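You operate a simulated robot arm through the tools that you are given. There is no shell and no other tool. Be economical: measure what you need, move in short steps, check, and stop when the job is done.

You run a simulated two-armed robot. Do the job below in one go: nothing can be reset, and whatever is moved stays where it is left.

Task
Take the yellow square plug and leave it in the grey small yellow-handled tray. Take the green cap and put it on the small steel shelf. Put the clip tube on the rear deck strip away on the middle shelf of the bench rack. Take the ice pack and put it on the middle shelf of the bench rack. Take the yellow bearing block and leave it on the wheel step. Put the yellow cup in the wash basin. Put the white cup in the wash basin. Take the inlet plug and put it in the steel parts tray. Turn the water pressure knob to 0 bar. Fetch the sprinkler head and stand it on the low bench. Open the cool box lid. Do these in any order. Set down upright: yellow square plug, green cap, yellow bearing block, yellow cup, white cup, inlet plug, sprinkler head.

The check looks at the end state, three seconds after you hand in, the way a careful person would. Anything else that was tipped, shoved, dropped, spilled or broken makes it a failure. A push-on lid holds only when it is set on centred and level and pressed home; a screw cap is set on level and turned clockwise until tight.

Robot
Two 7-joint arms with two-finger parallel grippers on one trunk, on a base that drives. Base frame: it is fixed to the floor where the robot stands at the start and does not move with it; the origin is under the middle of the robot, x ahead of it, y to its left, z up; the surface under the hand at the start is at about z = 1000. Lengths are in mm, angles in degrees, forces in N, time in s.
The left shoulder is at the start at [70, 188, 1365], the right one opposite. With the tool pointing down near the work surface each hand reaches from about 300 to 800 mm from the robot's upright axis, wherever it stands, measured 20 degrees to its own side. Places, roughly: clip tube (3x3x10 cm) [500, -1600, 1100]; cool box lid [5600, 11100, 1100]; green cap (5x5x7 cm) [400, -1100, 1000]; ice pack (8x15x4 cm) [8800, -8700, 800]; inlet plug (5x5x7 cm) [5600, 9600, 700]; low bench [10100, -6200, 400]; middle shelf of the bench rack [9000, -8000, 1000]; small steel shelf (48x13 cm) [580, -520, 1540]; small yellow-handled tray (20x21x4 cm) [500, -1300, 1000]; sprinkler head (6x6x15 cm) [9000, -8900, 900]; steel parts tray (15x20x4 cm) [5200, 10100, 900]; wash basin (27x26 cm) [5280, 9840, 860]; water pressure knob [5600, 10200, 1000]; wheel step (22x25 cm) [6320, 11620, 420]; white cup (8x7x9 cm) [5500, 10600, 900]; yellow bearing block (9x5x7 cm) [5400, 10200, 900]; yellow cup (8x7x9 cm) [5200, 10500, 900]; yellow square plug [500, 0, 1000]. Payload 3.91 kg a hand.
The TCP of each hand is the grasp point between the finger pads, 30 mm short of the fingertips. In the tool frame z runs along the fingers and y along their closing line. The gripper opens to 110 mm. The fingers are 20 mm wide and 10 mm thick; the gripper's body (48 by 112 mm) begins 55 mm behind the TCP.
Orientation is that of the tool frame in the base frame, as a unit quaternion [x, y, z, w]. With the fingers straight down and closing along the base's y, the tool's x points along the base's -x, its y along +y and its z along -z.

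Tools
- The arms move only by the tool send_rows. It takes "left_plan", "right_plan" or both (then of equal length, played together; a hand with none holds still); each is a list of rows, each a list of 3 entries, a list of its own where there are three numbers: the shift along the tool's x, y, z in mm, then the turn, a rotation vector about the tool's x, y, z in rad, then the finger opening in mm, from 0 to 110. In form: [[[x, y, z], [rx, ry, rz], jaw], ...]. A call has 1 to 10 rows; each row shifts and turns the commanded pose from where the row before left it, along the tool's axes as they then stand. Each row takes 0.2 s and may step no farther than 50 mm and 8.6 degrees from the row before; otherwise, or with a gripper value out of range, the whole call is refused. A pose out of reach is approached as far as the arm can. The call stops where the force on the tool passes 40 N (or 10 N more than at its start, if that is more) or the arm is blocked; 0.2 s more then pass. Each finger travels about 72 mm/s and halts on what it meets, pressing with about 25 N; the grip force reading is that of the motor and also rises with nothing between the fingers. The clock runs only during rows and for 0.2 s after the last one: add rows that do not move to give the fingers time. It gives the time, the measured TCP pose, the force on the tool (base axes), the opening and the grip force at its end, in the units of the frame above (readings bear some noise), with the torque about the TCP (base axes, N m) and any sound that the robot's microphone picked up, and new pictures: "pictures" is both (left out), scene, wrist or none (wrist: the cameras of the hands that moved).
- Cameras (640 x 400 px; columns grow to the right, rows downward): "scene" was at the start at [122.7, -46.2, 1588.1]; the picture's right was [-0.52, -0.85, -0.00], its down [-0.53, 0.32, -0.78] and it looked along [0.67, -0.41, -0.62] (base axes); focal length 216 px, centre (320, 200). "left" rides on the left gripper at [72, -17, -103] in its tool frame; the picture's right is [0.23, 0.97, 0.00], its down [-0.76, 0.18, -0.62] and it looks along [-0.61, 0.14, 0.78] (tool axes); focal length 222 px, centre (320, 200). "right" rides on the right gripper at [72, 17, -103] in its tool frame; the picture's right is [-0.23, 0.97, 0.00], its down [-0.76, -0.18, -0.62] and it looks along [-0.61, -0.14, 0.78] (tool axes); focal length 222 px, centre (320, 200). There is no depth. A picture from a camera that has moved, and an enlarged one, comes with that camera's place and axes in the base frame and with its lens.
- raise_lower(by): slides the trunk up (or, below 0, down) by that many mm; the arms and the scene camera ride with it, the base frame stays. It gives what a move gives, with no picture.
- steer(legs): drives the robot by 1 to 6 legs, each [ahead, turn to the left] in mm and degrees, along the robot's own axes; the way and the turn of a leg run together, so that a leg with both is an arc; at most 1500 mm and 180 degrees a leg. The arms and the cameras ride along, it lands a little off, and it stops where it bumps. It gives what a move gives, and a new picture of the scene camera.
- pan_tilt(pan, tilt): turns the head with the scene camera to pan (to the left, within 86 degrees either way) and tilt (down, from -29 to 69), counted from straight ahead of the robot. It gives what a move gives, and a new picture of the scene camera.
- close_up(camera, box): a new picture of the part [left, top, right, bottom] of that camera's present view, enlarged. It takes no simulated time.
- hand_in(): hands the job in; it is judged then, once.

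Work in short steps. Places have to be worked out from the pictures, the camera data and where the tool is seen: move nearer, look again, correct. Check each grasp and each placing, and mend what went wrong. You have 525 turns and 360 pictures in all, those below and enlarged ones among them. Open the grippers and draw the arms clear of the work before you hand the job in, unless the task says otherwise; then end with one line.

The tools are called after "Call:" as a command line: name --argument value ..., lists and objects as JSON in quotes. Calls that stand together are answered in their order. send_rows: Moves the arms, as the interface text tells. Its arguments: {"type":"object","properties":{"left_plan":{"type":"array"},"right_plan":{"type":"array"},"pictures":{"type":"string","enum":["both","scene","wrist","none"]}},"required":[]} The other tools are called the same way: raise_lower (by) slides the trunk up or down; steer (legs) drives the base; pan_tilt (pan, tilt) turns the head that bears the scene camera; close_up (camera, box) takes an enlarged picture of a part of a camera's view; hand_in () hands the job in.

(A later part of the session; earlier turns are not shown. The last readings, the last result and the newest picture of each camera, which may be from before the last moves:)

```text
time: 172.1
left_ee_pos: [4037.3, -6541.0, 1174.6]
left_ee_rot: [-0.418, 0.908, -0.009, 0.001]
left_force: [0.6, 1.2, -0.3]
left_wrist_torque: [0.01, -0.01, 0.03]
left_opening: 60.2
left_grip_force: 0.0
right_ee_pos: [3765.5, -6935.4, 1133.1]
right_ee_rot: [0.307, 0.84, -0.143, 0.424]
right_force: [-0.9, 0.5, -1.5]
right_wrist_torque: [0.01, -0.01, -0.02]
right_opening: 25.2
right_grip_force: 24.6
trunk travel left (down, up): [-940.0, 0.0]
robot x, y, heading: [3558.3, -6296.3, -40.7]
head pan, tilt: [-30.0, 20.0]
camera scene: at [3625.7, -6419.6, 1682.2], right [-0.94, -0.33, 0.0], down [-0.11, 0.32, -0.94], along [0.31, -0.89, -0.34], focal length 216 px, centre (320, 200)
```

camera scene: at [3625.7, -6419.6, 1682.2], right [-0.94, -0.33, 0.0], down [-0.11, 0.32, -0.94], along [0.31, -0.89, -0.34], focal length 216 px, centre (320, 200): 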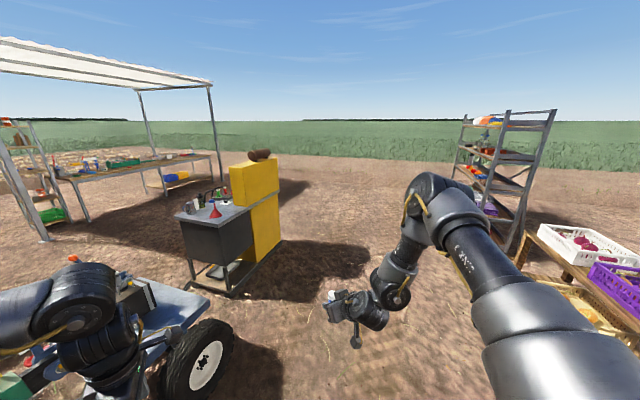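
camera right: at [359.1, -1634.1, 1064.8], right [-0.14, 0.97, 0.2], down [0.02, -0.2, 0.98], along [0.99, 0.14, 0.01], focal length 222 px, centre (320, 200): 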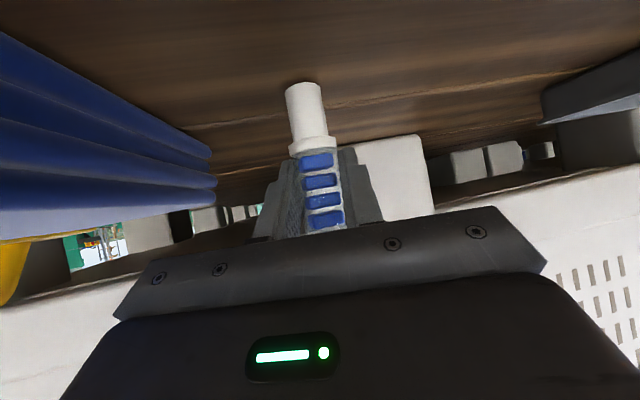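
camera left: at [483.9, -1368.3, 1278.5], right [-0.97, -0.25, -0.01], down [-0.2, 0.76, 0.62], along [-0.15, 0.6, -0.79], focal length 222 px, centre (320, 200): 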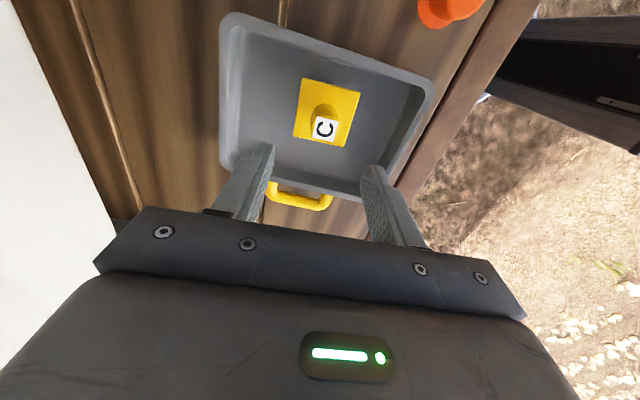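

Near a cart's wheel at (4650,−7050) and a workstation at (4800–5300,−7700…−8600). I go around south: down to y≈−9300, then east.

Call:
steer --legs '[[0, -49], [1500, 0], [1500, 0], [0, 90], [1500, 0], [1500, 0]]'

Call:
pan_tilt --pan 35 --tilt 12

```text
time: 206.8
left_ee_pos: [7051.2, -9331.2, 1176.3]
left_ee_rot: [-0.693, 0.721, -0.008, 0.003]
left_force: [0.3, 0.9, 0.6]
left_wrist_torque: [-0.02, 0.0, 0.05]
left_opening: 59.7
left_grip_force: 0.0
right_ee_pos: [7084.9, -9810.8, 1131.7]
right_ee_rot: [0.014, 0.894, 0.004, 0.447]
right_force: [0.0, -0.4, -0.8]
right_wrist_torque: [0.0, 0.01, 0.01]
right_opening: 25.0
right_grip_force: 25.2
trunk travel left (down, up): [-940.0, 0.0]
robot x, y, heading: [6522.4, -9437.0, -2.3]
head pan, tilt: [-30.0, 20.0]
camera scene: at [6653.2, -9492.8, 1682.3], right [-0.53, -0.85, 0.0], down [-0.29, 0.18, -0.94], along [0.79, -0.5, -0.34], focal length 216 px, centre (320, 200)
```

scene: 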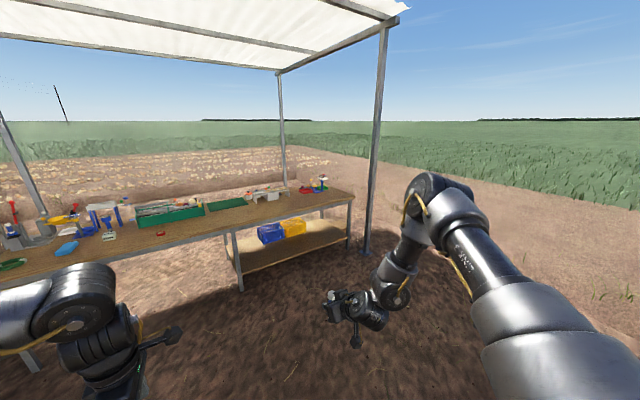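

```text
time: 208.2
left_ee_pos: [7051.4, -9331.6, 1176.4]
left_ee_rot: [-0.693, 0.721, -0.008, 0.003]
left_force: [-0.6, 0.1, 0.3]
left_wrist_torque: [0.0, 0.01, 0.01]
left_opening: 60.3
left_grip_force: 0.0
right_ee_pos: [7086.1, -9810.7, 1131.0]
right_ee_rot: [0.013, 0.894, 0.004, 0.447]
right_force: [0.1, -0.8, -0.2]
right_wrist_torque: [0.0, 0.02, 0.0]
right_opening: 25.1
right_grip_force: 25.2
trunk travel left (down, up): [-940.0, 0.0]
robot x, y, heading: [6526.9, -9437.5, -2.4]
head pan, tilt: [35.0, 12.0]
camera scene: at [6653.8, -9392.8, 1695.3], right [0.54, -0.84, 0.0], down [-0.18, -0.11, -0.98], along [0.82, 0.53, -0.21], focal length 216 px, centre (320, 200)
```

scene: 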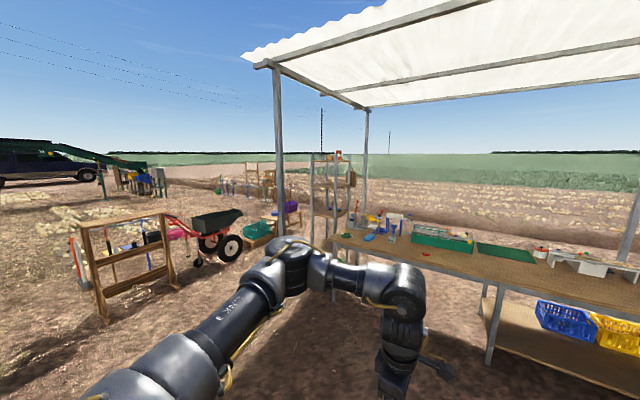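

The rack is at px (330,195), left of the bench. Zoom in on it.

Call:
close_up --camera "scene" --box '[260, 140, 440, 260]'

```text
3.33 times, centred on (350, 200) of scene
camera zoom: at [6653.8, -9392.8, 1695.3], right [0.54, -0.84, 0.0], down [-0.18, -0.11, -0.98], along [0.82, 0.53, -0.21], focal length 719 px, centre (220, 200)
```

zoom: 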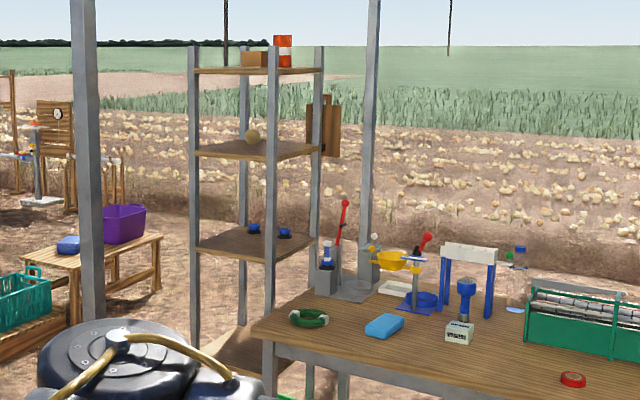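

Shelf levels: ≈490, 950 (middle, with two blue caps), 1300, 1600. The ice pack lies near (8805,−8640), sprinkler head near (8990,−8850), low bench beyond with a purple crate. Drive to (7700,−8100) for accurate measurement.

Call:
steer --legs '[[0, 51], [1500, 0], [280, 0], [0, -45]]'

Call:
pan_tilt --pan -5 --tilt 20

```text
time: 221.5
left_ee_pos: [8238.9, -7980.4, 1175.5]
left_ee_rot: [0.72, -0.694, 0.009, -0.002]
left_force: [0.3, -1.4, -0.7]
left_wrist_torque: [-0.03, 0.0, -0.04]
left_opening: 59.9
left_grip_force: 0.0
right_ee_pos: [8312.0, -8455.3, 1131.9]
right_ee_rot: [-0.022, 0.894, 0.022, 0.447]
right_force: [0.4, 0.7, -0.5]
right_wrist_torque: [0.01, 0.01, 0.01]
right_opening: 25.0
right_grip_force: 25.0
trunk travel left (down, up): [-940.0, 0.0]
robot x, y, heading: [7719.5, -8129.2, 2.3]
head pan, tilt: [35.0, 12.0]
camera scene: at [7848.0, -8071.7, 1695.2], right [0.6, -0.8, 0.0], down [-0.17, -0.13, -0.98], along [0.78, 0.59, -0.21], focal length 216 px, centre (320, 200)
```

scene: 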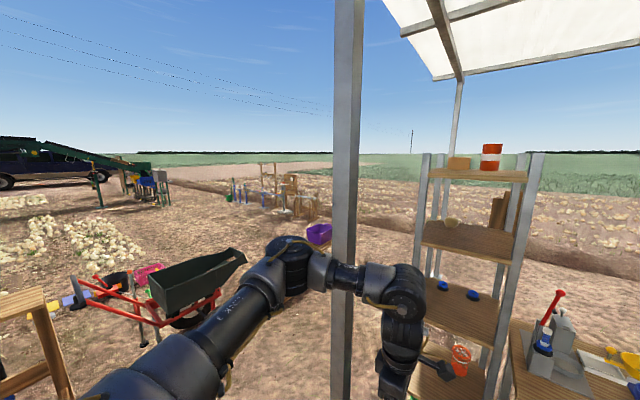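

```text
time: 222.6
left_ee_pos: [8240.6, -7980.8, 1176.1]
left_ee_rot: [0.721, -0.693, 0.008, -0.003]
left_force: [-0.7, 0.5, -0.6]
left_wrist_torque: [0.0, -0.01, 0.0]
left_opening: 59.8
left_grip_force: 0.1
right_ee_pos: [8312.2, -8456.7, 1131.6]
right_ee_rot: [-0.021, 0.895, 0.021, 0.446]
right_force: [0.5, -0.2, -0.7]
right_wrist_torque: [0.01, 0.0, 0.0]
right_opening: 24.8
right_grip_force: 25.1
trunk travel left (down, up): [-940.0, 0.0]
robot x, y, heading: [7725.4, -8128.6, 2.5]
head pan, tilt: [-5.0, 20.0]
camera scene: at [7866.4, -8133.6, 1682.3], right [-0.05, -1.0, 0.0], down [-0.34, 0.02, -0.94], along [0.94, -0.05, -0.34], focal length 216 px, centre (320, 200)
```

scene: 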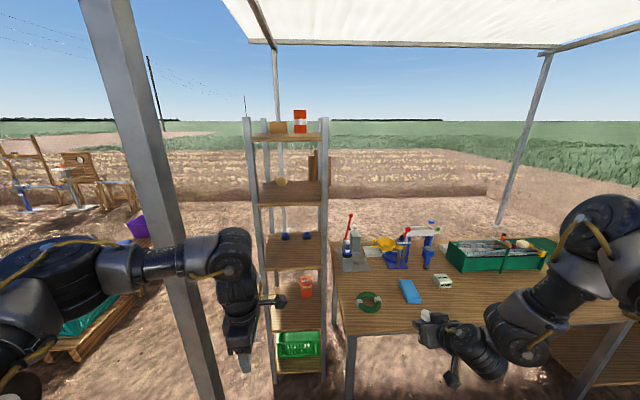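

The front canopy post is near (8300,−7830), so I'll later serve the rack from its open north side. First zoom at the bench to see the ice pack and sprinkler.

Call:
close_up --camera "scene" --box '[320, 200, 560, 340]'

Call:
close_up --camera "scene" --box '[230, 160, 350, 300]'

```text
2.67 times, centred on (440, 270) of scene
camera zoom: at [7866.4, -8133.6, 1682.3], right [-0.05, -1.0, 0.0], down [-0.34, 0.02, -0.94], along [0.94, -0.05, -0.34], focal length 575 px, centre (0, 13)
```

zoom: 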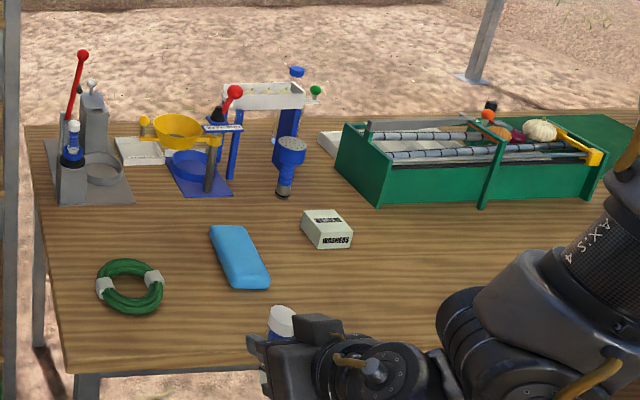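

```text
2.86 times, centred on (290, 230) of scene
camera zoom: at [7866.4, -8133.6, 1682.3], right [-0.05, -1.0, 0.0], down [-0.34, 0.02, -0.94], along [0.94, -0.05, -0.34], focal length 616 px, centre (406, 114)
```

zoom: 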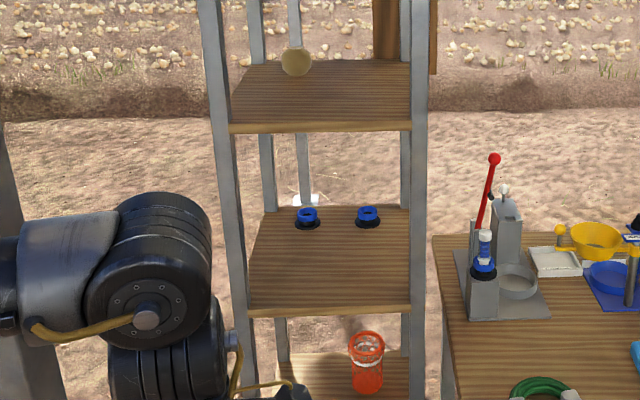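

Ice pack centre ≈(8781,−8674), long side along x; sprinkler ≈(9007,−8892). Move to (8150,−8775), facing the bench.

Call:
steer --legs '[[0, -58.5], [770, 0], [0, 56]]'

Call:
pan_tilt --pan 5 --tilt 45

```text
time: 231.7
left_ee_pos: [8686.3, -8630.3, 1175.5]
left_ee_rot: [-0.707, 0.707, -0.008, 0.004]
left_force: [0.1, 0.1, 0.0]
left_wrist_torque: [0.01, -0.04, 0.0]
left_opening: 59.7
left_grip_force: 0.0
right_ee_pos: [8737.6, -9108.4, 1131.4]
right_ee_rot: [-0.002, 0.894, 0.012, 0.447]
right_force: [-0.1, 0.4, -0.7]
right_wrist_torque: [0.01, -0.01, 0.03]
right_opening: 24.8
right_grip_force: 25.1
trunk travel left (down, up): [-940.0, 0.0]
robot x, y, heading: [8161.9, -8758.4, -0.2]
head pan, tilt: [-5.0, 20.0]
camera scene: at [8306.4, -8769.3, 1682.3], right [-0.09, -1.0, 0.0], down [-0.34, 0.03, -0.94], along [0.94, -0.08, -0.34], focal length 216 px, centre (320, 200)
```

scene: 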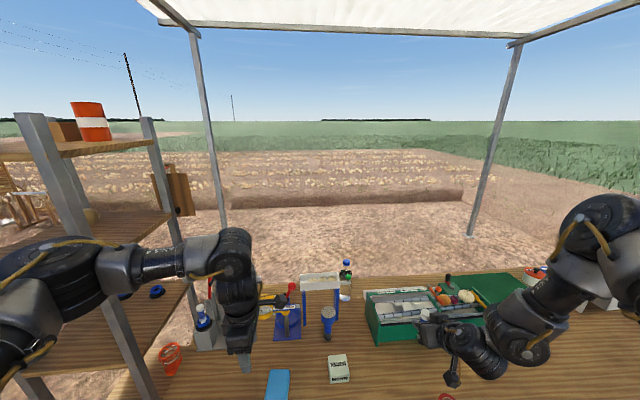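

```text
time: 232.6
left_ee_pos: [8686.2, -8631.1, 1176.1]
left_ee_rot: [-0.707, 0.707, -0.008, 0.003]
left_force: [-0.3, -0.7, -0.3]
left_wrist_torque: [0.0, -0.02, 0.03]
left_opening: 59.9
left_grip_force: 0.0
right_ee_pos: [8738.4, -9107.4, 1131.6]
right_ee_rot: [-0.003, 0.894, 0.012, 0.447]
right_force: [0.6, -1.2, -1.0]
right_wrist_torque: [0.0, -0.02, 0.01]
right_opening: 25.1
right_grip_force: 24.9
trunk travel left (down, up): [-940.0, 0.0]
robot x, y, heading: [8165.4, -8755.7, 0.1]
head pan, tilt: [5.0, 45.0]
camera scene: at [8295.0, -8752.6, 1643.7], right [0.08, -1.0, 0.0], down [-0.7, -0.06, -0.71], along [0.7, 0.06, -0.71], focal length 216 px, centre (320, 200)
```

scene: 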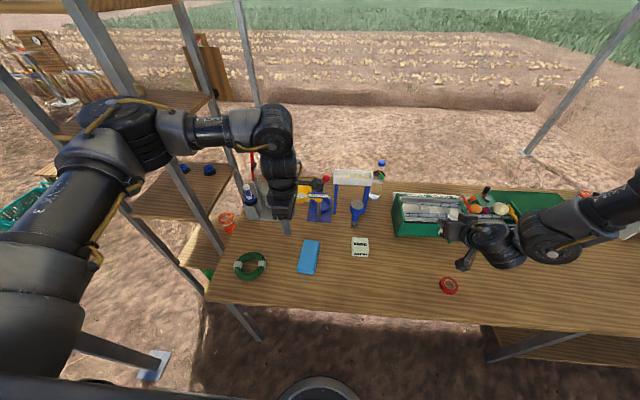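

Ice pack centre ≈(8773,−8667), nearly along x. Turn the left hand back 90° (closing along y).

Call:
send_rows --left_plan '[[[0, 0, 0], [0, 0, 0.149], 80], [[0, 0, 0], [0, 0, 0.149], 100], [[0, 0, 0], [0, 0, 0.149], 110], [[0, 0, 0], [0, 0, 0.149], 110], [[0, 0, 0], [0, 0, 0.149], 110], [[0, 0, 0], [0, 0, 0.149], 110], [[0, 0, 0], [0, 0, 0.149], 110], [[0, 0, 0], [0, 0, 0.149], 110], [[0, 0, 0], [0, 0, 0.149], 110], [[0, 0, 0], [0, 0, 0.149], 110]]' --pictures "none"

Call:
send_rows --left_plan '[[[0, 0, 0], [0, 0, 0.08], 110], [[0, 0, 0], [0, -0.149, 0], 110], [[0, 0, 0], [0, -0.149, 0], 110], [[0, 0, 0], [0, -0.149, 0], 110], [[0, 0, 0], [0, -0.149, 0], 110], [[0, 0, 0], [0, -0.149, 0], 110], [[0, 0, 0], [0, -0.149, 0], 110]]' --pictures "wrist"

```text
time: 234.8
left_ee_pos: [8682.8, -8632.8, 1177.5]
left_ee_rot: [-0.038, 0.999, -0.003, 0.008]
left_force: [-0.6, 0.1, 0.6]
left_wrist_torque: [0.03, -0.05, -0.01]
left_opening: 109.8
left_grip_force: 0.1
right_ee_pos: [8735.2, -9111.6, 1131.6]
right_ee_rot: [-0.003, 0.894, 0.014, 0.448]
right_force: [-0.5, -0.3, -0.2]
right_wrist_torque: [0.0, -0.01, 0.04]
right_opening: 25.0
right_grip_force: 24.8
trunk travel left (down, up): [-940.0, 0.0]
robot x, y, heading: [8166.2, -8758.4, -0.1]
head pan, tilt: [5.0, 45.0]
```

```text
time: 236.4
left_ee_pos: [8678.2, -8640.3, 1177.3]
left_ee_rot: [-0.001, 0.898, -0.003, 0.44]
left_force: [0.4, 0.7, -0.6]
left_wrist_torque: [-0.03, 0.03, -0.02]
left_opening: 109.9
left_grip_force: 0.1
left hand out of reach, approached as far as the arm can: row 1
right_ee_pos: [8738.0, -9110.2, 1130.7]
right_ee_rot: [-0.003, 0.894, 0.013, 0.447]
right_force: [0.4, 0.2, 0.2]
right_wrist_torque: [0.01, -0.01, 0.02]
right_opening: 25.3
right_grip_force: 25.4
trunk travel left (down, up): [-940.0, 0.0]
robot x, y, heading: [8163.7, -8758.3, -0.1]
head pan, tilt: [5.0, 45.0]
camera left: at [8552.4, -8656.7, 1184.0], right [-0.14, 0.97, -0.19], down [-0.03, 0.18, 0.98], along [0.99, 0.14, 0.0], focal length 222 px, centre (320, 200)
```

left: 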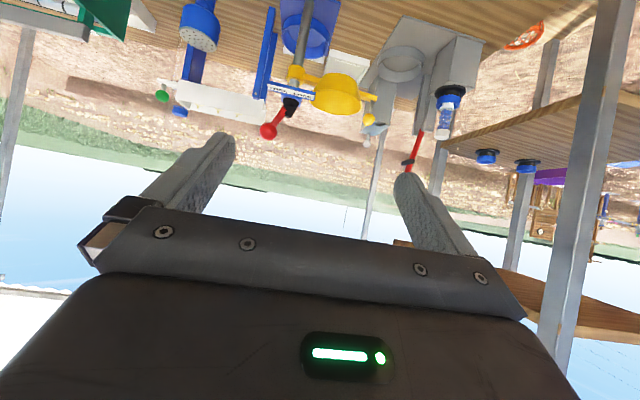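

Tilted 52°. Lower the trunk 200 mm and look.

Call:
raise_lower --by -200

Call:
close_up --camera "left" --box '[0, 0, 640, 400]'

Call:
close_up --camera "scene" --box '[0, 0, 640, 400]'

```text
time: 238.6
left_ee_pos: [8678.8, -8637.4, 977.2]
left_ee_rot: [-0.002, 0.898, -0.003, 0.439]
left_force: [0.9, -0.3, 0.7]
left_wrist_torque: [0.0, 0.01, 0.01]
left_opening: 110.0
left_grip_force: 0.1
right_ee_pos: [8739.2, -9107.7, 932.2]
right_ee_rot: [-0.003, 0.894, 0.012, 0.447]
right_force: [0.2, 0.2, -0.1]
right_wrist_torque: [-0.01, 0.0, 0.01]
right_opening: 25.1
right_grip_force: 25.0
trunk travel left (down, up): [-740.0, 200.0]
robot x, y, heading: [8165.9, -8758.7, -0.2]
head pan, tilt: [5.0, 45.0]
```

```text
1.00 times, centred on (320, 200) of left (not enlarged: the box is as wide or as high as the picture)
camera zoom: at [8552.1, -8654.8, 984.0], right [-0.14, 0.97, -0.19], down [-0.02, 0.18, 0.98], along [0.99, 0.14, 0.0], focal length 222 px, centre (320, 200)
```

zoom: 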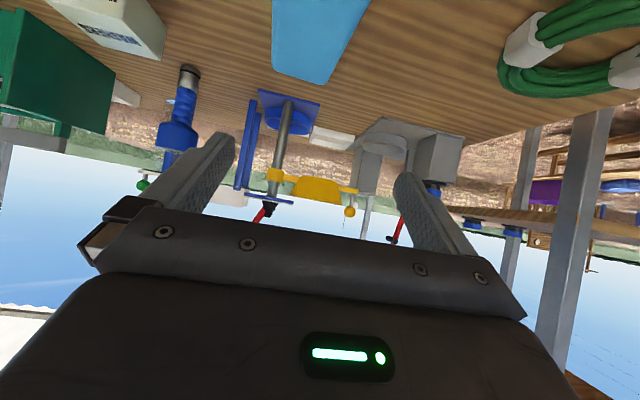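

```text
1.00 times, centred on (320, 200) of scene (not enlarged: the box is as wide or as high as the picture)
camera zoom: at [8294.7, -8753.0, 1443.7], right [0.09, -1.0, 0.0], down [-0.7, -0.06, -0.71], along [0.7, 0.06, -0.71], focal length 216 px, centre (320, 200)
```

zoom: 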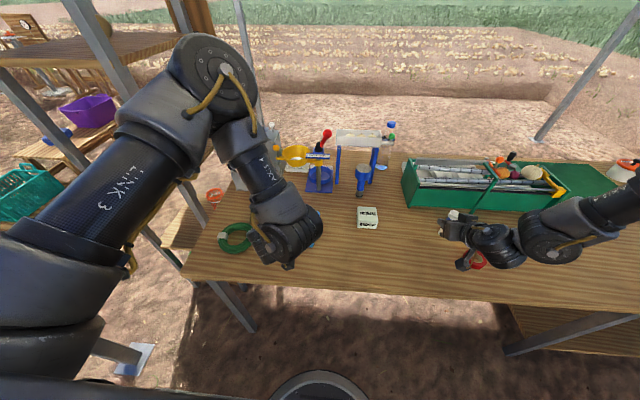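

Pack top is ≈ 825 high. Approach along the tool axis, stopping short for a look.

Call:
send_rows --left_plan '[[[22, -9, 20], [0, 0, 0], 110], [[22, -9, 20], [0, 0, 0], 110], [[21, -8, 25], [0, 0, 0], 110], [[0, 0, 35], [0, 0, 0], 110]]' --pictures "both"

```text
time: 239.6
left_ee_pos: [8717.1, -8662.7, 865.0]
left_ee_rot: [-0.002, 0.898, -0.003, 0.439]
left_force: [0.0, 0.3, -0.1]
left_wrist_torque: [0.0, 0.0, -0.05]
left_opening: 110.0
left_grip_force: 0.0
right_ee_pos: [8739.1, -9106.1, 931.5]
right_ee_rot: [-0.003, 0.894, 0.011, 0.447]
right_force: [1.2, 0.5, -0.9]
right_wrist_torque: [-0.03, 0.03, -0.01]
right_opening: 24.8
right_grip_force: 25.1
trunk travel left (down, up): [-740.0, 200.0]
robot x, y, heading: [8160.9, -8758.0, -0.2]
head pan, tilt: [5.0, 45.0]
camera scene: at [8296.5, -8751.2, 1443.4], right [0.09, -1.0, 0.0], down [-0.71, -0.06, -0.71], along [0.7, 0.06, -0.71], focal length 216 px, centre (320, 200)
camera left: at [8592.4, -8680.2, 871.0], right [-0.14, 0.97, -0.19], down [-0.02, 0.19, 0.98], along [0.99, 0.14, 0.0], focal length 222 px, centre (320, 200)
```

scene: 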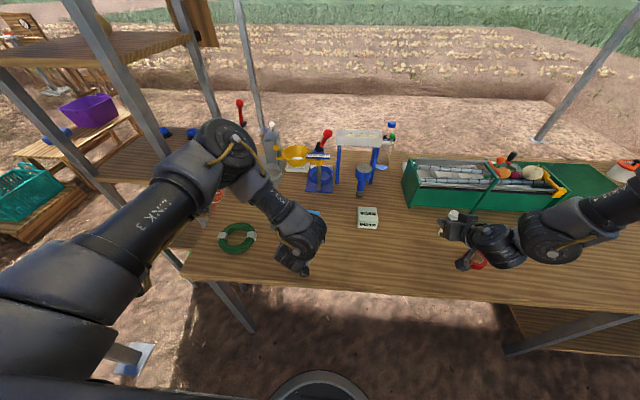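
left: 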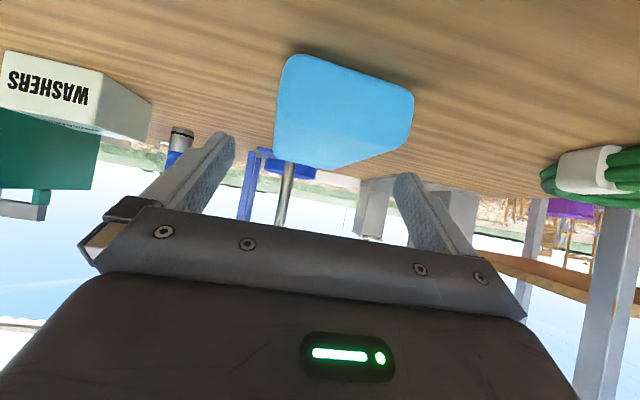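

Pack is almost exactly along the tool axis; nudge +6 mm in y and advance 76 mm, then close.

Call:
send_rows --left_plan '[[[0, 6, 25], [0, 0, 0], 110], [[0, 0, 25], [0, 0, 0], 110], [[0, 0, 24], [0, 0, 0], 110]]' --pictures "wrist"

```text
time: 240.4
left_ee_pos: [8766.5, -8658.1, 827.4]
left_ee_rot: [0.003, 0.898, -0.002, 0.441]
left_force: [-43.3, -1.5, 46.7]
left_wrist_torque: [2.74, 0.49, 3.26]
left_opening: 109.8
left_grip_force: 0.0
right_ee_pos: [8735.4, -9107.2, 934.0]
right_ee_rot: [-0.004, 0.893, 0.013, 0.449]
right_force: [0.4, -0.1, -0.4]
right_wrist_torque: [0.0, -0.02, 0.01]
right_opening: 24.9
right_grip_force: 25.3
trunk travel left (down, up): [-740.0, 200.0]
robot x, y, heading: [8162.6, -8756.2, -0.2]
head pan, tilt: [5.0, 45.0]
stopped in row 3 (left hand): the force on the tool passed its limit at 123 N (the readings are from after the stop); the commanded pose is now the measured one
camera left: at [8640.2, -8674.3, 832.5], right [-0.13, 0.97, -0.18], down [-0.02, 0.18, 0.98], along [0.99, 0.14, 0.0], focal length 222 px, centre (320, 200)
```

left: 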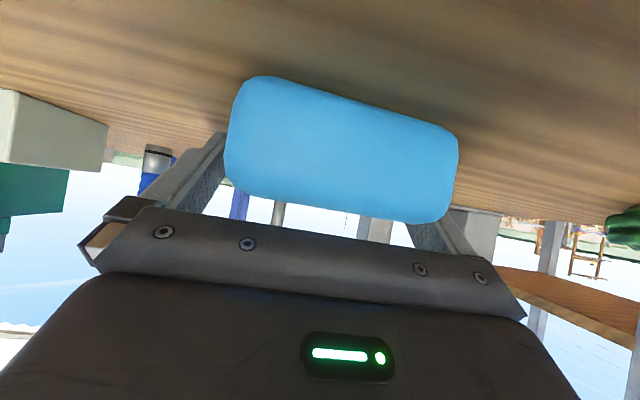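

Fingertips touched the bench (top ≈ 800). Lift 8 mm and close on the pack.

Call:
send_rows --left_plan '[[[-6, 0, -5], [0, 0, 0], 110], [[0, 0, 0], [0, 0, 0], 80], [[0, 0, 0], [0, 0, 0], 50], [[0, 0, 0], [0, 0, 0], 40], [[0, 0, 0], [0, 0, 0], 40]]' --pictures "wrist"

```text
time: 241.6
left_ee_pos: [8769.1, -8657.7, 831.9]
left_ee_rot: [0.001, 0.898, -0.002, 0.44]
left_force: [-0.7, -0.5, 4.0]
left_wrist_torque: [0.02, 0.17, -0.12]
left_opening: 74.7
left_grip_force: 25.1
right_ee_pos: [8738.1, -9108.2, 931.0]
right_ee_rot: [-0.004, 0.894, 0.013, 0.447]
right_force: [0.6, -0.7, -0.1]
right_wrist_torque: [0.0, 0.0, 0.0]
right_opening: 25.2
right_grip_force: 25.1
trunk travel left (down, up): [-740.0, 200.0]
robot x, y, heading: [8164.5, -8760.6, -0.2]
head pan, tilt: [5.0, 45.0]
camera left: at [8642.9, -8674.3, 838.2], right [-0.14, 0.97, -0.18], down [-0.02, 0.18, 0.98], along [0.99, 0.14, 0.0], focal length 222 px, centre (320, 200)
```

left: 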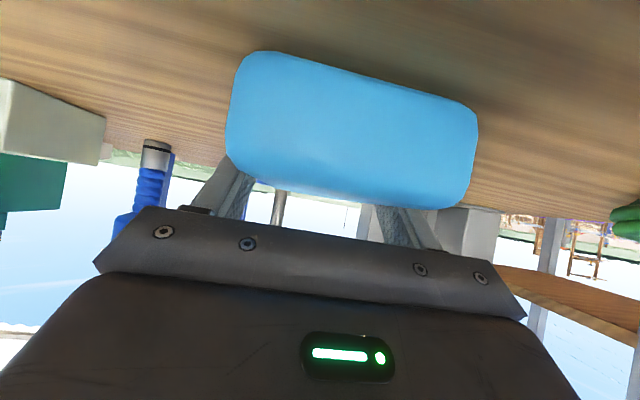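

Gripped at 75 mm. Raise the trunk 200 mm and check the hold.

Call:
raise_lower --by 200

Call:
close_up --camera "left" --box '[0, 0, 640, 400]'

```text
time: 243.7
left_ee_pos: [8768.9, -8657.8, 1031.3]
left_ee_rot: [0.001, 0.899, -0.002, 0.438]
left_force: [-0.2, -0.9, -3.1]
left_wrist_torque: [0.0, 0.05, 0.02]
left_opening: 74.7
left_grip_force: 24.7
right_ee_pos: [8740.0, -9107.4, 1131.3]
right_ee_rot: [-0.004, 0.894, 0.013, 0.447]
right_force: [-0.5, -0.2, -0.1]
right_wrist_torque: [-0.03, -0.02, -0.01]
right_opening: 24.9
right_grip_force: 24.9
trunk travel left (down, up): [-940.0, 0.0]
robot x, y, heading: [8163.4, -8757.8, -0.0]
head pan, tilt: [5.0, 45.0]
```

```text
1.00 times, centred on (320, 200) of left (not enlarged: the box is as wide or as high as the picture)
camera zoom: at [8643.5, -8674.0, 1037.5], right [-0.14, 0.97, -0.18], down [-0.02, 0.18, 0.98], along [0.99, 0.14, 0.0], focal length 222 px, centre (320, 200)
```

zoom: 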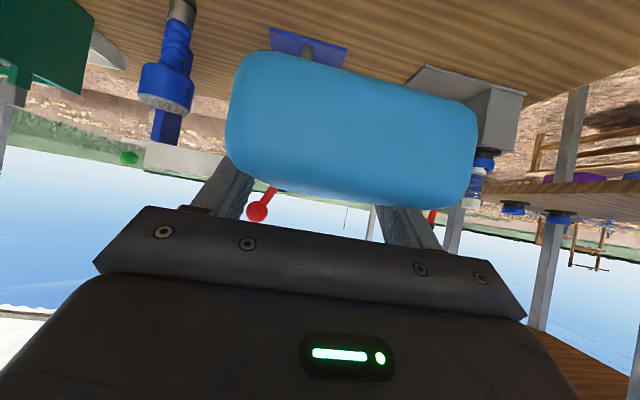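

Pack held flat. Now travel around to the rack's north side: back 600, north to y≈−7150, then face east.

Call:
steer --legs '[[-600, 0], [0, 90], [1500, 0], [110, 0], [0, -90]]'

Call:
pan_tilt --pan 0 --tilt 25

```text
time: 258.5
left_ee_pos: [7421.8, -6632.7, 1031.7]
left_ee_rot: [0.638, -0.634, -0.309, -0.309]
left_force: [0.2, 0.1, -2.9]
left_wrist_torque: [0.06, -0.02, 0.01]
left_opening: 74.6
left_grip_force: 25.0
right_ee_pos: [7872.3, -6656.6, 1133.3]
right_ee_rot: [0.638, -0.626, -0.327, -0.306]
right_force: [0.3, -0.5, 0.4]
right_wrist_torque: [0.01, 0.0, 0.0]
right_opening: 24.9
right_grip_force: 24.9
trunk travel left (down, up): [-940.0, 0.0]
robot x, y, heading: [7532.1, -7227.4, 90.6]
head pan, tilt: [5.0, 45.0]
stopped in leg 4: the force on the tool passed its limit at 76 N (the readings are from after the stop); the commanded pose is now the measured one
camera scene: at [7519.8, -7105.2, 1644.2], right [1.0, 0.1, 0.0], down [0.07, -0.7, -0.71], along [-0.07, 0.71, -0.7], focal length 216 px, centre (320, 200)
```

scene: 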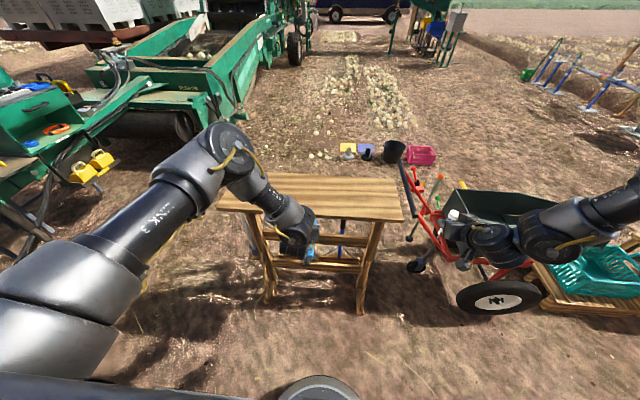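

```text
time: 259.4
left_ee_pos: [7423.0, -6626.1, 1028.0]
left_ee_rot: [0.639, -0.635, -0.307, -0.307]
left_force: [0.8, 0.8, -3.3]
left_wrist_torque: [0.08, -0.02, 0.01]
left_opening: 74.6
left_grip_force: 25.1
right_ee_pos: [7872.1, -6649.8, 1129.7]
right_ee_rot: [0.639, -0.627, -0.326, -0.305]
right_force: [0.9, 0.8, -0.4]
right_wrist_torque: [-0.03, 0.04, -0.02]
right_opening: 25.0
right_grip_force: 24.6
trunk travel left (down, up): [-940.0, 0.0]
robot x, y, heading: [7531.1, -7229.3, 90.8]
head pan, tilt: [0.0, 25.0]
camera scene: at [7527.1, -7084.5, 1673.8], right [1.0, 0.01, 0.0], down [0.0, -0.43, -0.91], along [-0.01, 0.91, -0.43], focal length 216 px, centre (320, 200)
```

scene: 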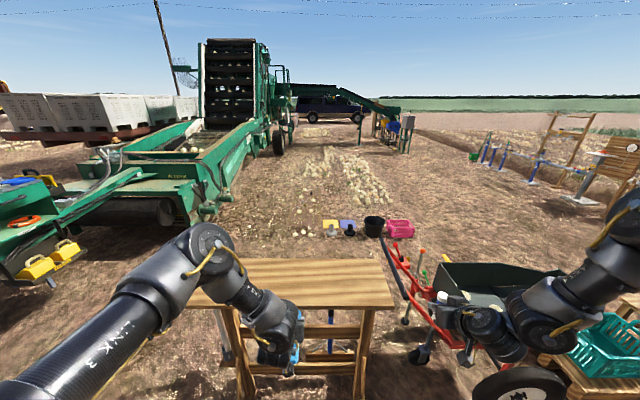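

The left hand met a wooden stand in the way; grips hold. Back straight off 250 mm and check the pack and stand.

Call:
steer --legs '[[-250, 0]]'

Call:
close_up --camera "left" --box '[0, 0, 640, 400]'

```text
time: 261.2
left_ee_pos: [7424.0, -6878.6, 1029.0]
left_ee_rot: [0.64, -0.634, -0.308, -0.307]
left_force: [-1.3, 1.0, -4.4]
left_wrist_torque: [0.09, -0.03, 0.0]
left_opening: 74.9
left_grip_force: 24.3
right_ee_pos: [7872.8, -6900.4, 1130.5]
right_ee_rot: [0.64, -0.625, -0.326, -0.305]
right_force: [1.0, 0.1, -0.5]
right_wrist_torque: [-0.03, 0.02, 0.02]
right_opening: 25.3
right_grip_force: 25.1
trunk travel left (down, up): [-940.0, 0.0]
robot x, y, heading: [7531.8, -7479.3, 90.6]
head pan, tilt: [0.0, 25.0]
camera scene: at [7529.7, -7336.2, 1673.8], right [1.0, 0.01, 0.0], down [0.01, -0.42, -0.91], along [-0.01, 0.91, -0.42], focal length 216 px, centre (320, 200)
```

scene: 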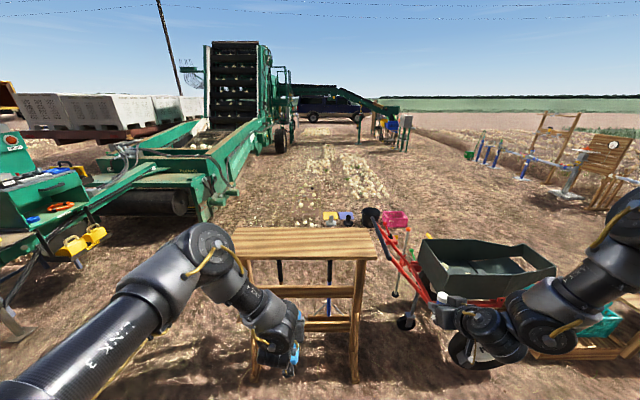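

```text
1.00 times, centred on (320, 200) of left (not enlarged: the box is as wide or as high as the picture)
camera zoom: at [7441.9, -7004.7, 1035.9], right [-0.97, -0.15, -0.18], down [-0.18, -0.01, 0.98], along [-0.15, 0.99, -0.01], focal length 222 px, centre (320, 200)
```

zoom: 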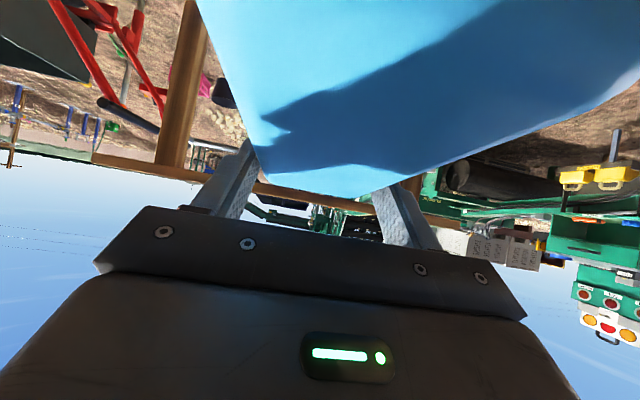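

The pack swivelled in the grip but is held. I continue east between the wheelbarrow and the canopy post: first to (8000,−7180).

Call:
steer --legs '[[0, -58], [550, 0], [0, -32]]'

Call:
pan_tilt --pan -40 --tilt 20

```text
time: 268.5
left_ee_pos: [8597.5, -7081.1, 1031.0]
left_ee_rot: [0.001, 0.9, -0.001, 0.436]
left_force: [-0.8, -0.9, -3.0]
left_wrist_torque: [0.02, -0.08, -0.01]
left_opening: 74.9
left_grip_force: 24.4
right_ee_pos: [8571.3, -7533.4, 1131.3]
right_ee_rot: [-0.001, 0.894, 0.014, 0.448]
right_force: [-1.0, -1.3, 0.5]
right_wrist_torque: [0.01, -0.01, 0.08]
right_opening: 24.9
right_grip_force: 25.0
trunk travel left (down, up): [-940.0, 0.0]
robot x, y, heading: [7998.0, -7182.9, -0.1]
head pan, tilt: [0.0, 25.0]
camera scene: at [8136.8, -7185.2, 1674.5], right [0.0, -1.0, 0.0], down [-0.42, 0.0, -0.91], along [0.91, 0.0, -0.42], focal length 216 px, centre (320, 200)
```

scene: 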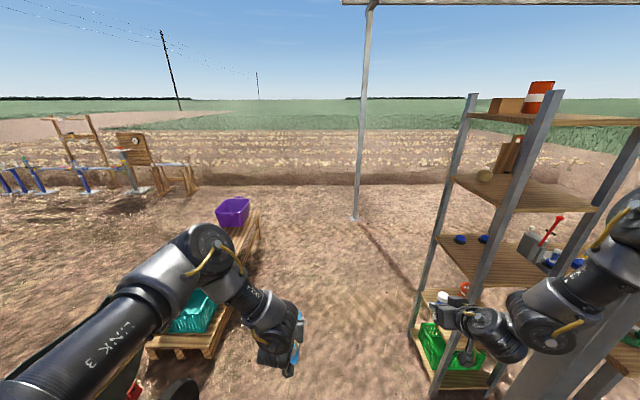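

```text
time: 269.6
left_ee_pos: [8599.0, -7078.6, 1030.8]
left_ee_rot: [0.001, 0.901, -0.003, 0.435]
left_force: [0.3, 0.1, -3.3]
left_wrist_torque: [-0.01, -0.11, -0.02]
left_opening: 74.9
left_grip_force: 24.8
right_ee_pos: [8572.4, -7529.7, 1130.8]
right_ee_rot: [-0.002, 0.894, 0.013, 0.447]
right_force: [0.2, -0.3, 0.0]
right_wrist_torque: [-0.02, 0.01, -0.02]
right_opening: 25.0
right_grip_force: 24.7
trunk travel left (down, up): [-940.0, 0.0]
robot x, y, heading: [8001.1, -7180.8, 0.1]
head pan, tilt: [-40.0, 20.0]
camera scene: at [8118.8, -7240.7, 1682.3], right [-0.64, -0.77, 0.0], down [-0.26, 0.22, -0.94], along [0.72, -0.6, -0.34], focal length 216 px, centre (320, 200)
```

scene: 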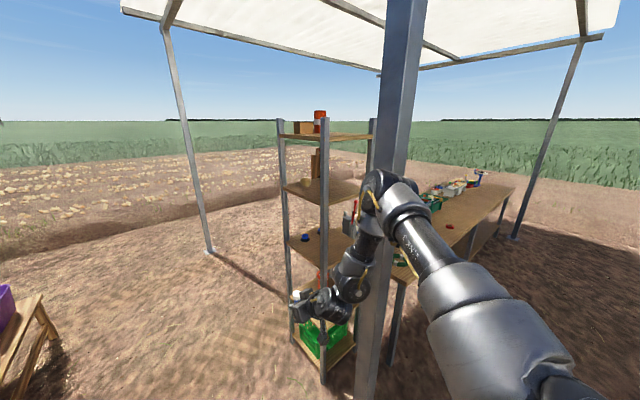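

Post at ≈(8433,−7788); clearance is fine if I veer slightly north. Drive east to (9280,−7045) and turn to face south toward the rack.

Call:
steer --legs '[[0, 6], [1290, 0], [0, -96]]'

Call:
pan_tilt --pan -20 --tilt 30

```text
time: 270.4
left_ee_pos: [8595.1, -7068.7, 1031.1]
left_ee_rot: [-0.009, 0.9, 0.001, 0.436]
left_force: [0.2, -0.4, -4.8]
left_wrist_torque: [0.0, -0.13, 0.01]
left_opening: 74.7
left_grip_force: 25.6
right_ee_pos: [8575.0, -7523.3, 1133.0]
right_ee_rot: [-0.005, 0.894, 0.015, 0.448]
right_force: [-0.3, 0.3, 0.3]
right_wrist_torque: [-0.03, -0.01, -0.01]
right_opening: 24.7
right_grip_force: 24.7
trunk travel left (down, up): [-940.0, 0.0]
robot x, y, heading: [7999.9, -7184.8, 0.7]
head pan, tilt: [-40.0, 20.0]
stopped in leg 1: the robot was blocked; the commanded pose is now the measured one
camera scene: at [8115.7, -7238.5, 1682.7], right [-0.63, -0.78, 0.0], down [-0.26, 0.22, -0.94], along [0.73, -0.59, -0.34], focal length 216 px, centre (320, 200)
```

scene: 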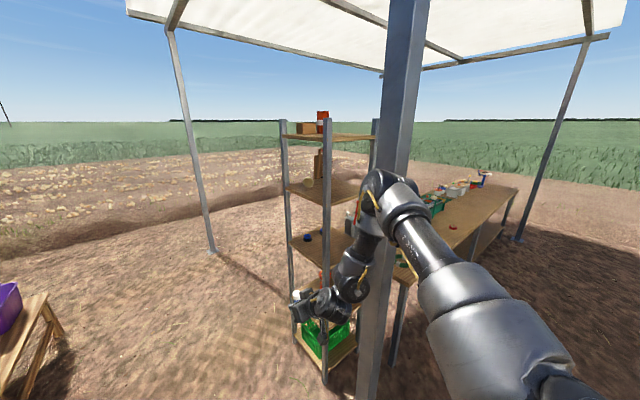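

```text
time: 271.2
left_ee_pos: [8594.9, -7067.6, 1030.9]
left_ee_rot: [-0.008, 0.899, 0.0, 0.437]
left_force: [-0.6, -0.3, -3.6]
left_wrist_torque: [0.02, -0.07, 0.03]
left_opening: 75.0
left_grip_force: 25.0
right_ee_pos: [8573.7, -7522.5, 1131.8]
right_ee_rot: [-0.007, 0.894, 0.016, 0.447]
right_force: [-0.1, -0.1, -0.1]
right_wrist_torque: [0.01, 0.02, 0.01]
right_opening: 25.0
right_grip_force: 25.1
trunk travel left (down, up): [-940.0, 0.0]
robot x, y, heading: [7995.4, -7182.2, 0.9]
head pan, tilt: [-20.0, 30.0]
camera scene: at [8128.2, -7210.0, 1666.7], right [-0.33, -0.94, 0.0], down [-0.47, 0.16, -0.87], along [0.82, -0.28, -0.5], focal length 216 px, centre (320, 200)
```

scene: 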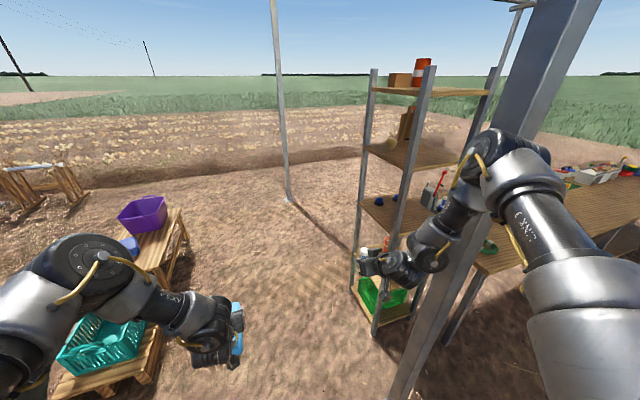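

Blocked while turning left. Look to the left side for the cause.

Call:
pan_tilt --pan 60 --tilt 40

Call:
pan_tilt --pan -60 --tilt 30

```text
time: 272.7
left_ee_pos: [8595.5, -7067.1, 1030.8]
left_ee_rot: [-0.009, 0.899, 0.002, 0.437]
left_force: [0.1, -0.1, -2.8]
left_wrist_torque: [0.01, -0.09, 0.0]
left_opening: 74.7
left_grip_force: 25.1
right_ee_pos: [8574.5, -7522.2, 1132.7]
right_ee_rot: [-0.006, 0.894, 0.016, 0.448]
right_force: [-0.4, -0.1, 0.1]
right_wrist_torque: [0.0, -0.02, 0.03]
right_opening: 24.8
right_grip_force: 24.7
trunk travel left (down, up): [-940.0, 0.0]
robot x, y, heading: [7997.4, -7178.2, 1.1]
head pan, tilt: [60.0, 40.0]
camera scene: at [8084.1, -7106.2, 1651.1], right [0.87, -0.49, 0.0], down [-0.31, -0.56, -0.77], along [0.38, 0.67, -0.64], focal length 216 px, centre (320, 200)
```

scene: 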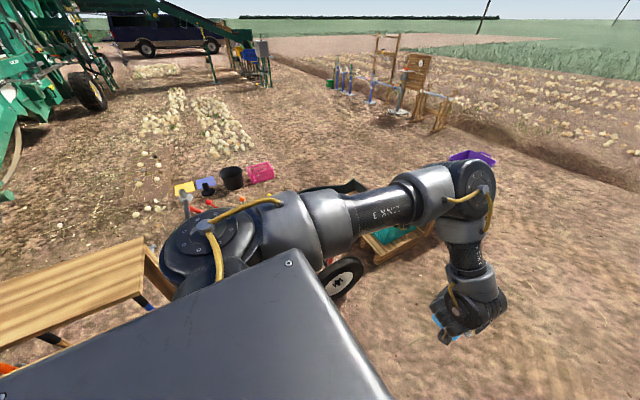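

```text
time: 274.7
left_ee_pos: [8594.6, -7067.3, 1031.7]
left_ee_rot: [-0.007, 0.9, -0.001, 0.437]
left_force: [0.0, -0.5, -3.5]
left_wrist_torque: [0.02, -0.1, 0.01]
left_opening: 74.8
left_grip_force: 25.8
right_ee_pos: [8574.6, -7522.4, 1131.6]
right_ee_rot: [-0.007, 0.894, 0.016, 0.448]
right_force: [0.0, -0.6, 0.3]
right_wrist_torque: [-0.04, -0.02, 0.02]
right_opening: 24.9
right_grip_force: 25.1
trunk travel left (down, up): [-940.0, 0.0]
robot x, y, heading: [7996.8, -7178.2, 0.7]
head pan, tilt: [-60.0, 30.0]
camera scene: at [8089.1, -7257.9, 1666.5], right [-0.86, -0.51, 0.0], down [-0.25, 0.43, -0.87], along [0.45, -0.74, -0.5], focal length 216 px, centre (320, 200)
```

scene: 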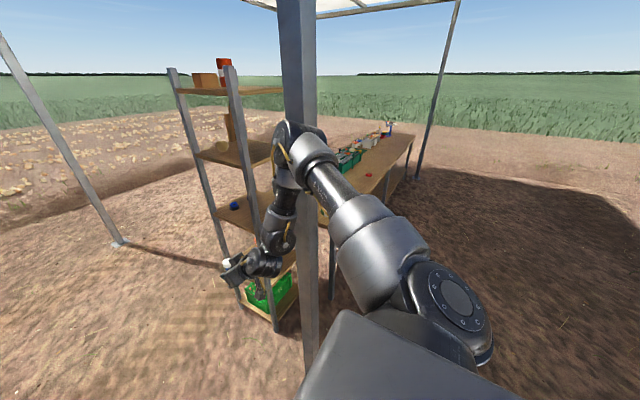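

The right elbow is against the canopy post. Back off, shift about 200 mm north, then go east.

Call:
steer --legs '[[-250, 0], [0, 40], [330, 0], [0, -40.8]]'

```text
time: 282.1
left_ee_pos: [8602.3, -6869.0, 1029.1]
left_ee_rot: [0.003, 0.9, -0.004, 0.435]
left_force: [-0.1, 0.1, -3.4]
left_wrist_torque: [-0.01, -0.08, -0.02]
left_opening: 74.8
left_grip_force: 25.1
right_ee_pos: [8569.8, -7322.1, 1130.4]
right_ee_rot: [0.004, 0.894, 0.012, 0.447]
right_force: [0.7, 0.9, -0.8]
right_wrist_torque: [0.03, 0.05, -0.01]
right_opening: 25.1
right_grip_force: 24.8
trunk travel left (down, up): [-940.0, 0.0]
robot x, y, heading: [7997.1, -6965.2, -0.6]
head pan, tilt: [-60.0, 30.0]
camera scene: at [8093.8, -7046.1, 1666.2], right [-0.87, -0.49, 0.0], down [-0.25, 0.43, -0.87], along [0.43, -0.75, -0.5], focal length 216 px, centre (320, 200)
```

scene: 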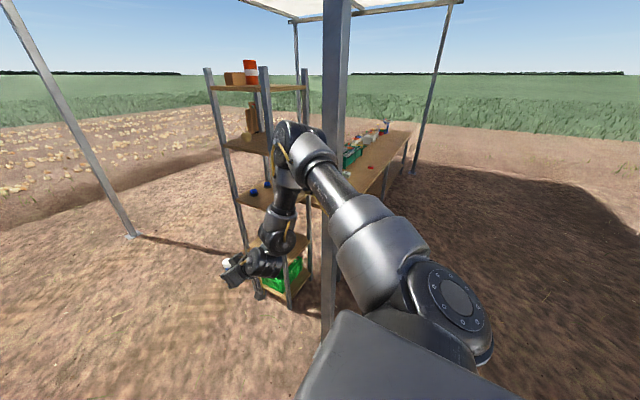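

Clear now. Drive east to x≈9280 and turn to face south.

Call:
steer --legs '[[1285, 0], [0, -89.4]]'

Call:
pan_tilt --pan -15 --tilt 35

```text
time: 292.4
left_ee_pos: [9388.4, -7586.2, 1030.0]
left_ee_rot: [0.637, 0.636, -0.31, 0.305]
left_force: [-0.9, 0.8, -4.1]
left_wrist_torque: [-0.06, -0.02, 0.01]
left_opening: 74.8
left_grip_force: 24.6
right_ee_pos: [8934.3, -7557.5, 1131.3]
right_ee_rot: [0.634, 0.631, -0.307, 0.324]
right_force: [0.2, -0.3, -0.8]
right_wrist_torque: [-0.02, 0.0, -0.03]
right_opening: 24.9
right_grip_force: 25.3
trunk travel left (down, up): [-940.0, 0.0]
robot x, y, heading: [9285.4, -6987.0, -90.4]
head pan, tilt: [-60.0, 30.0]
camera scene: at [9207.4, -7081.6, 1666.2], right [-0.5, 0.87, 0.0], down [0.43, 0.25, -0.87], along [-0.75, -0.43, -0.5], focal length 216 px, centre (320, 200)
```

scene: 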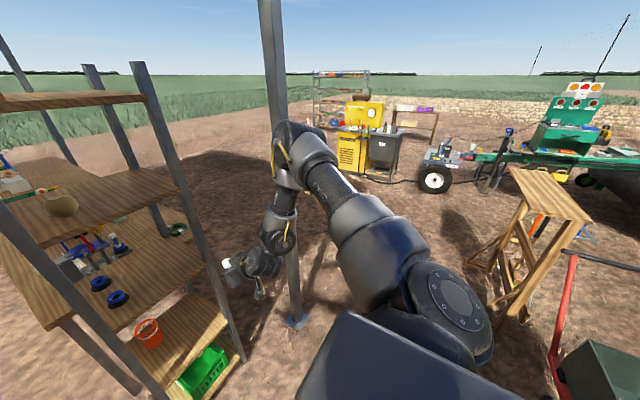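

```text
time: 293.5
left_ee_pos: [9387.1, -7585.8, 1029.6]
left_ee_rot: [0.638, 0.636, -0.309, 0.305]
left_force: [0.4, -0.2, -3.1]
left_wrist_torque: [-0.07, 0.04, 0.03]
left_opening: 74.8
left_grip_force: 24.7
right_ee_pos: [8933.1, -7557.3, 1131.5]
right_ee_rot: [0.635, 0.631, -0.307, 0.324]
right_force: [-0.2, 0.0, -0.3]
right_wrist_torque: [0.02, -0.02, 0.0]
right_opening: 25.0
right_grip_force: 24.7
trunk travel left (down, up): [-940.0, 0.0]
robot x, y, heading: [9287.7, -6985.9, -90.5]
head pan, tilt: [-15.0, 35.0]
camera scene: at [9262.2, -7121.5, 1658.4], right [-0.96, 0.26, 0.0], down [0.15, 0.55, -0.82], along [-0.22, -0.79, -0.57], focal length 216 px, centre (320, 200)
```

scene: 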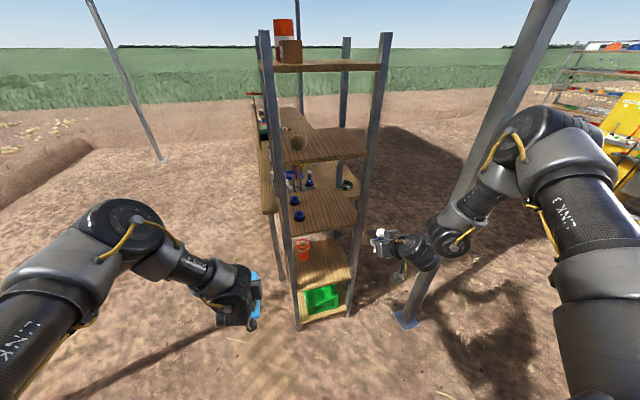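

Rack middle shelf spans x≈8850–9180, front edge y≈−7855, caps at x≈9130. I'll set the tube at (8955,−8020). Turn 2° left, lower the trunk 95 mm and look along the right hand.

Call:
steer --legs '[[0, 2], [200, 0]]'

Call:
raise_lower --by -95

Call:
close_up --camera "right" --box '[0, 0, 640, 400]'

```text
time: 295.5
left_ee_pos: [9412.3, -7781.2, 1031.8]
left_ee_rot: [0.626, 0.646, -0.306, 0.312]
left_force: [-0.5, 0.2, -3.7]
left_wrist_torque: [-0.08, 0.04, 0.02]
left_opening: 74.6
left_grip_force: 25.3
right_ee_pos: [8957.5, -7766.8, 1132.5]
right_ee_rot: [0.623, 0.641, -0.303, 0.331]
right_force: [0.2, -0.5, 0.3]
right_wrist_torque: [-0.03, 0.01, 0.02]
right_opening: 25.0
right_grip_force: 25.3
trunk travel left (down, up): [-940.0, 0.0]
robot x, y, heading: [9291.4, -7186.2, -88.4]
head pan, tilt: [-15.0, 35.0]
camera scene: at [9272.4, -7318.1, 1658.9], right [-0.97, 0.23, 0.0], down [0.13, 0.56, -0.82], along [-0.19, -0.8, -0.57], focal length 216 px, centre (320, 200)
```

scene: 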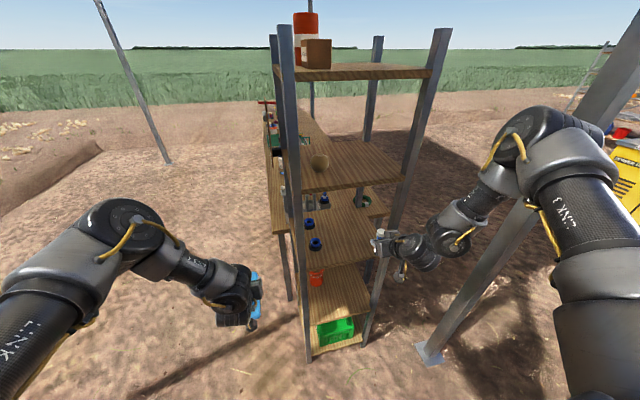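

```text
time: 296.8
left_ee_pos: [9411.9, -7783.9, 934.8]
left_ee_rot: [0.627, 0.646, -0.305, 0.31]
left_force: [0.4, 0.0, -3.1]
left_wrist_torque: [-0.08, 0.03, 0.0]
left_opening: 74.8
left_grip_force: 25.5
right_ee_pos: [8959.0, -7769.9, 1034.5]
right_ee_rot: [0.624, 0.641, -0.302, 0.329]
right_force: [0.5, 0.5, -0.7]
right_wrist_torque: [-0.01, 0.03, -0.03]
right_opening: 25.3
right_grip_force: 25.3
trunk travel left (down, up): [-845.0, 95.0]
robot x, y, heading: [9290.9, -7185.4, -88.5]
head pan, tilt: [-15.0, 35.0]
```

```text
1.00 times, centred on (320, 200) of right (not enlarged: the box is as wide or as high as the picture)
camera zoom: at [8970.6, -7644.4, 1040.6], right [0.97, -0.1, 0.21], down [-0.2, 0.03, 0.98], along [-0.1, -0.99, 0.01], focal length 222 px, centre (320, 200)
```

zoom: 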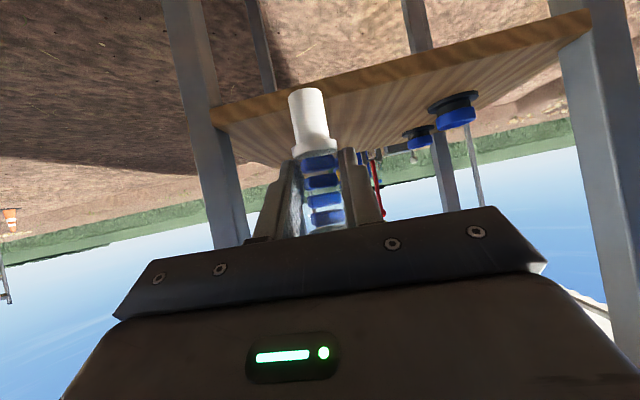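

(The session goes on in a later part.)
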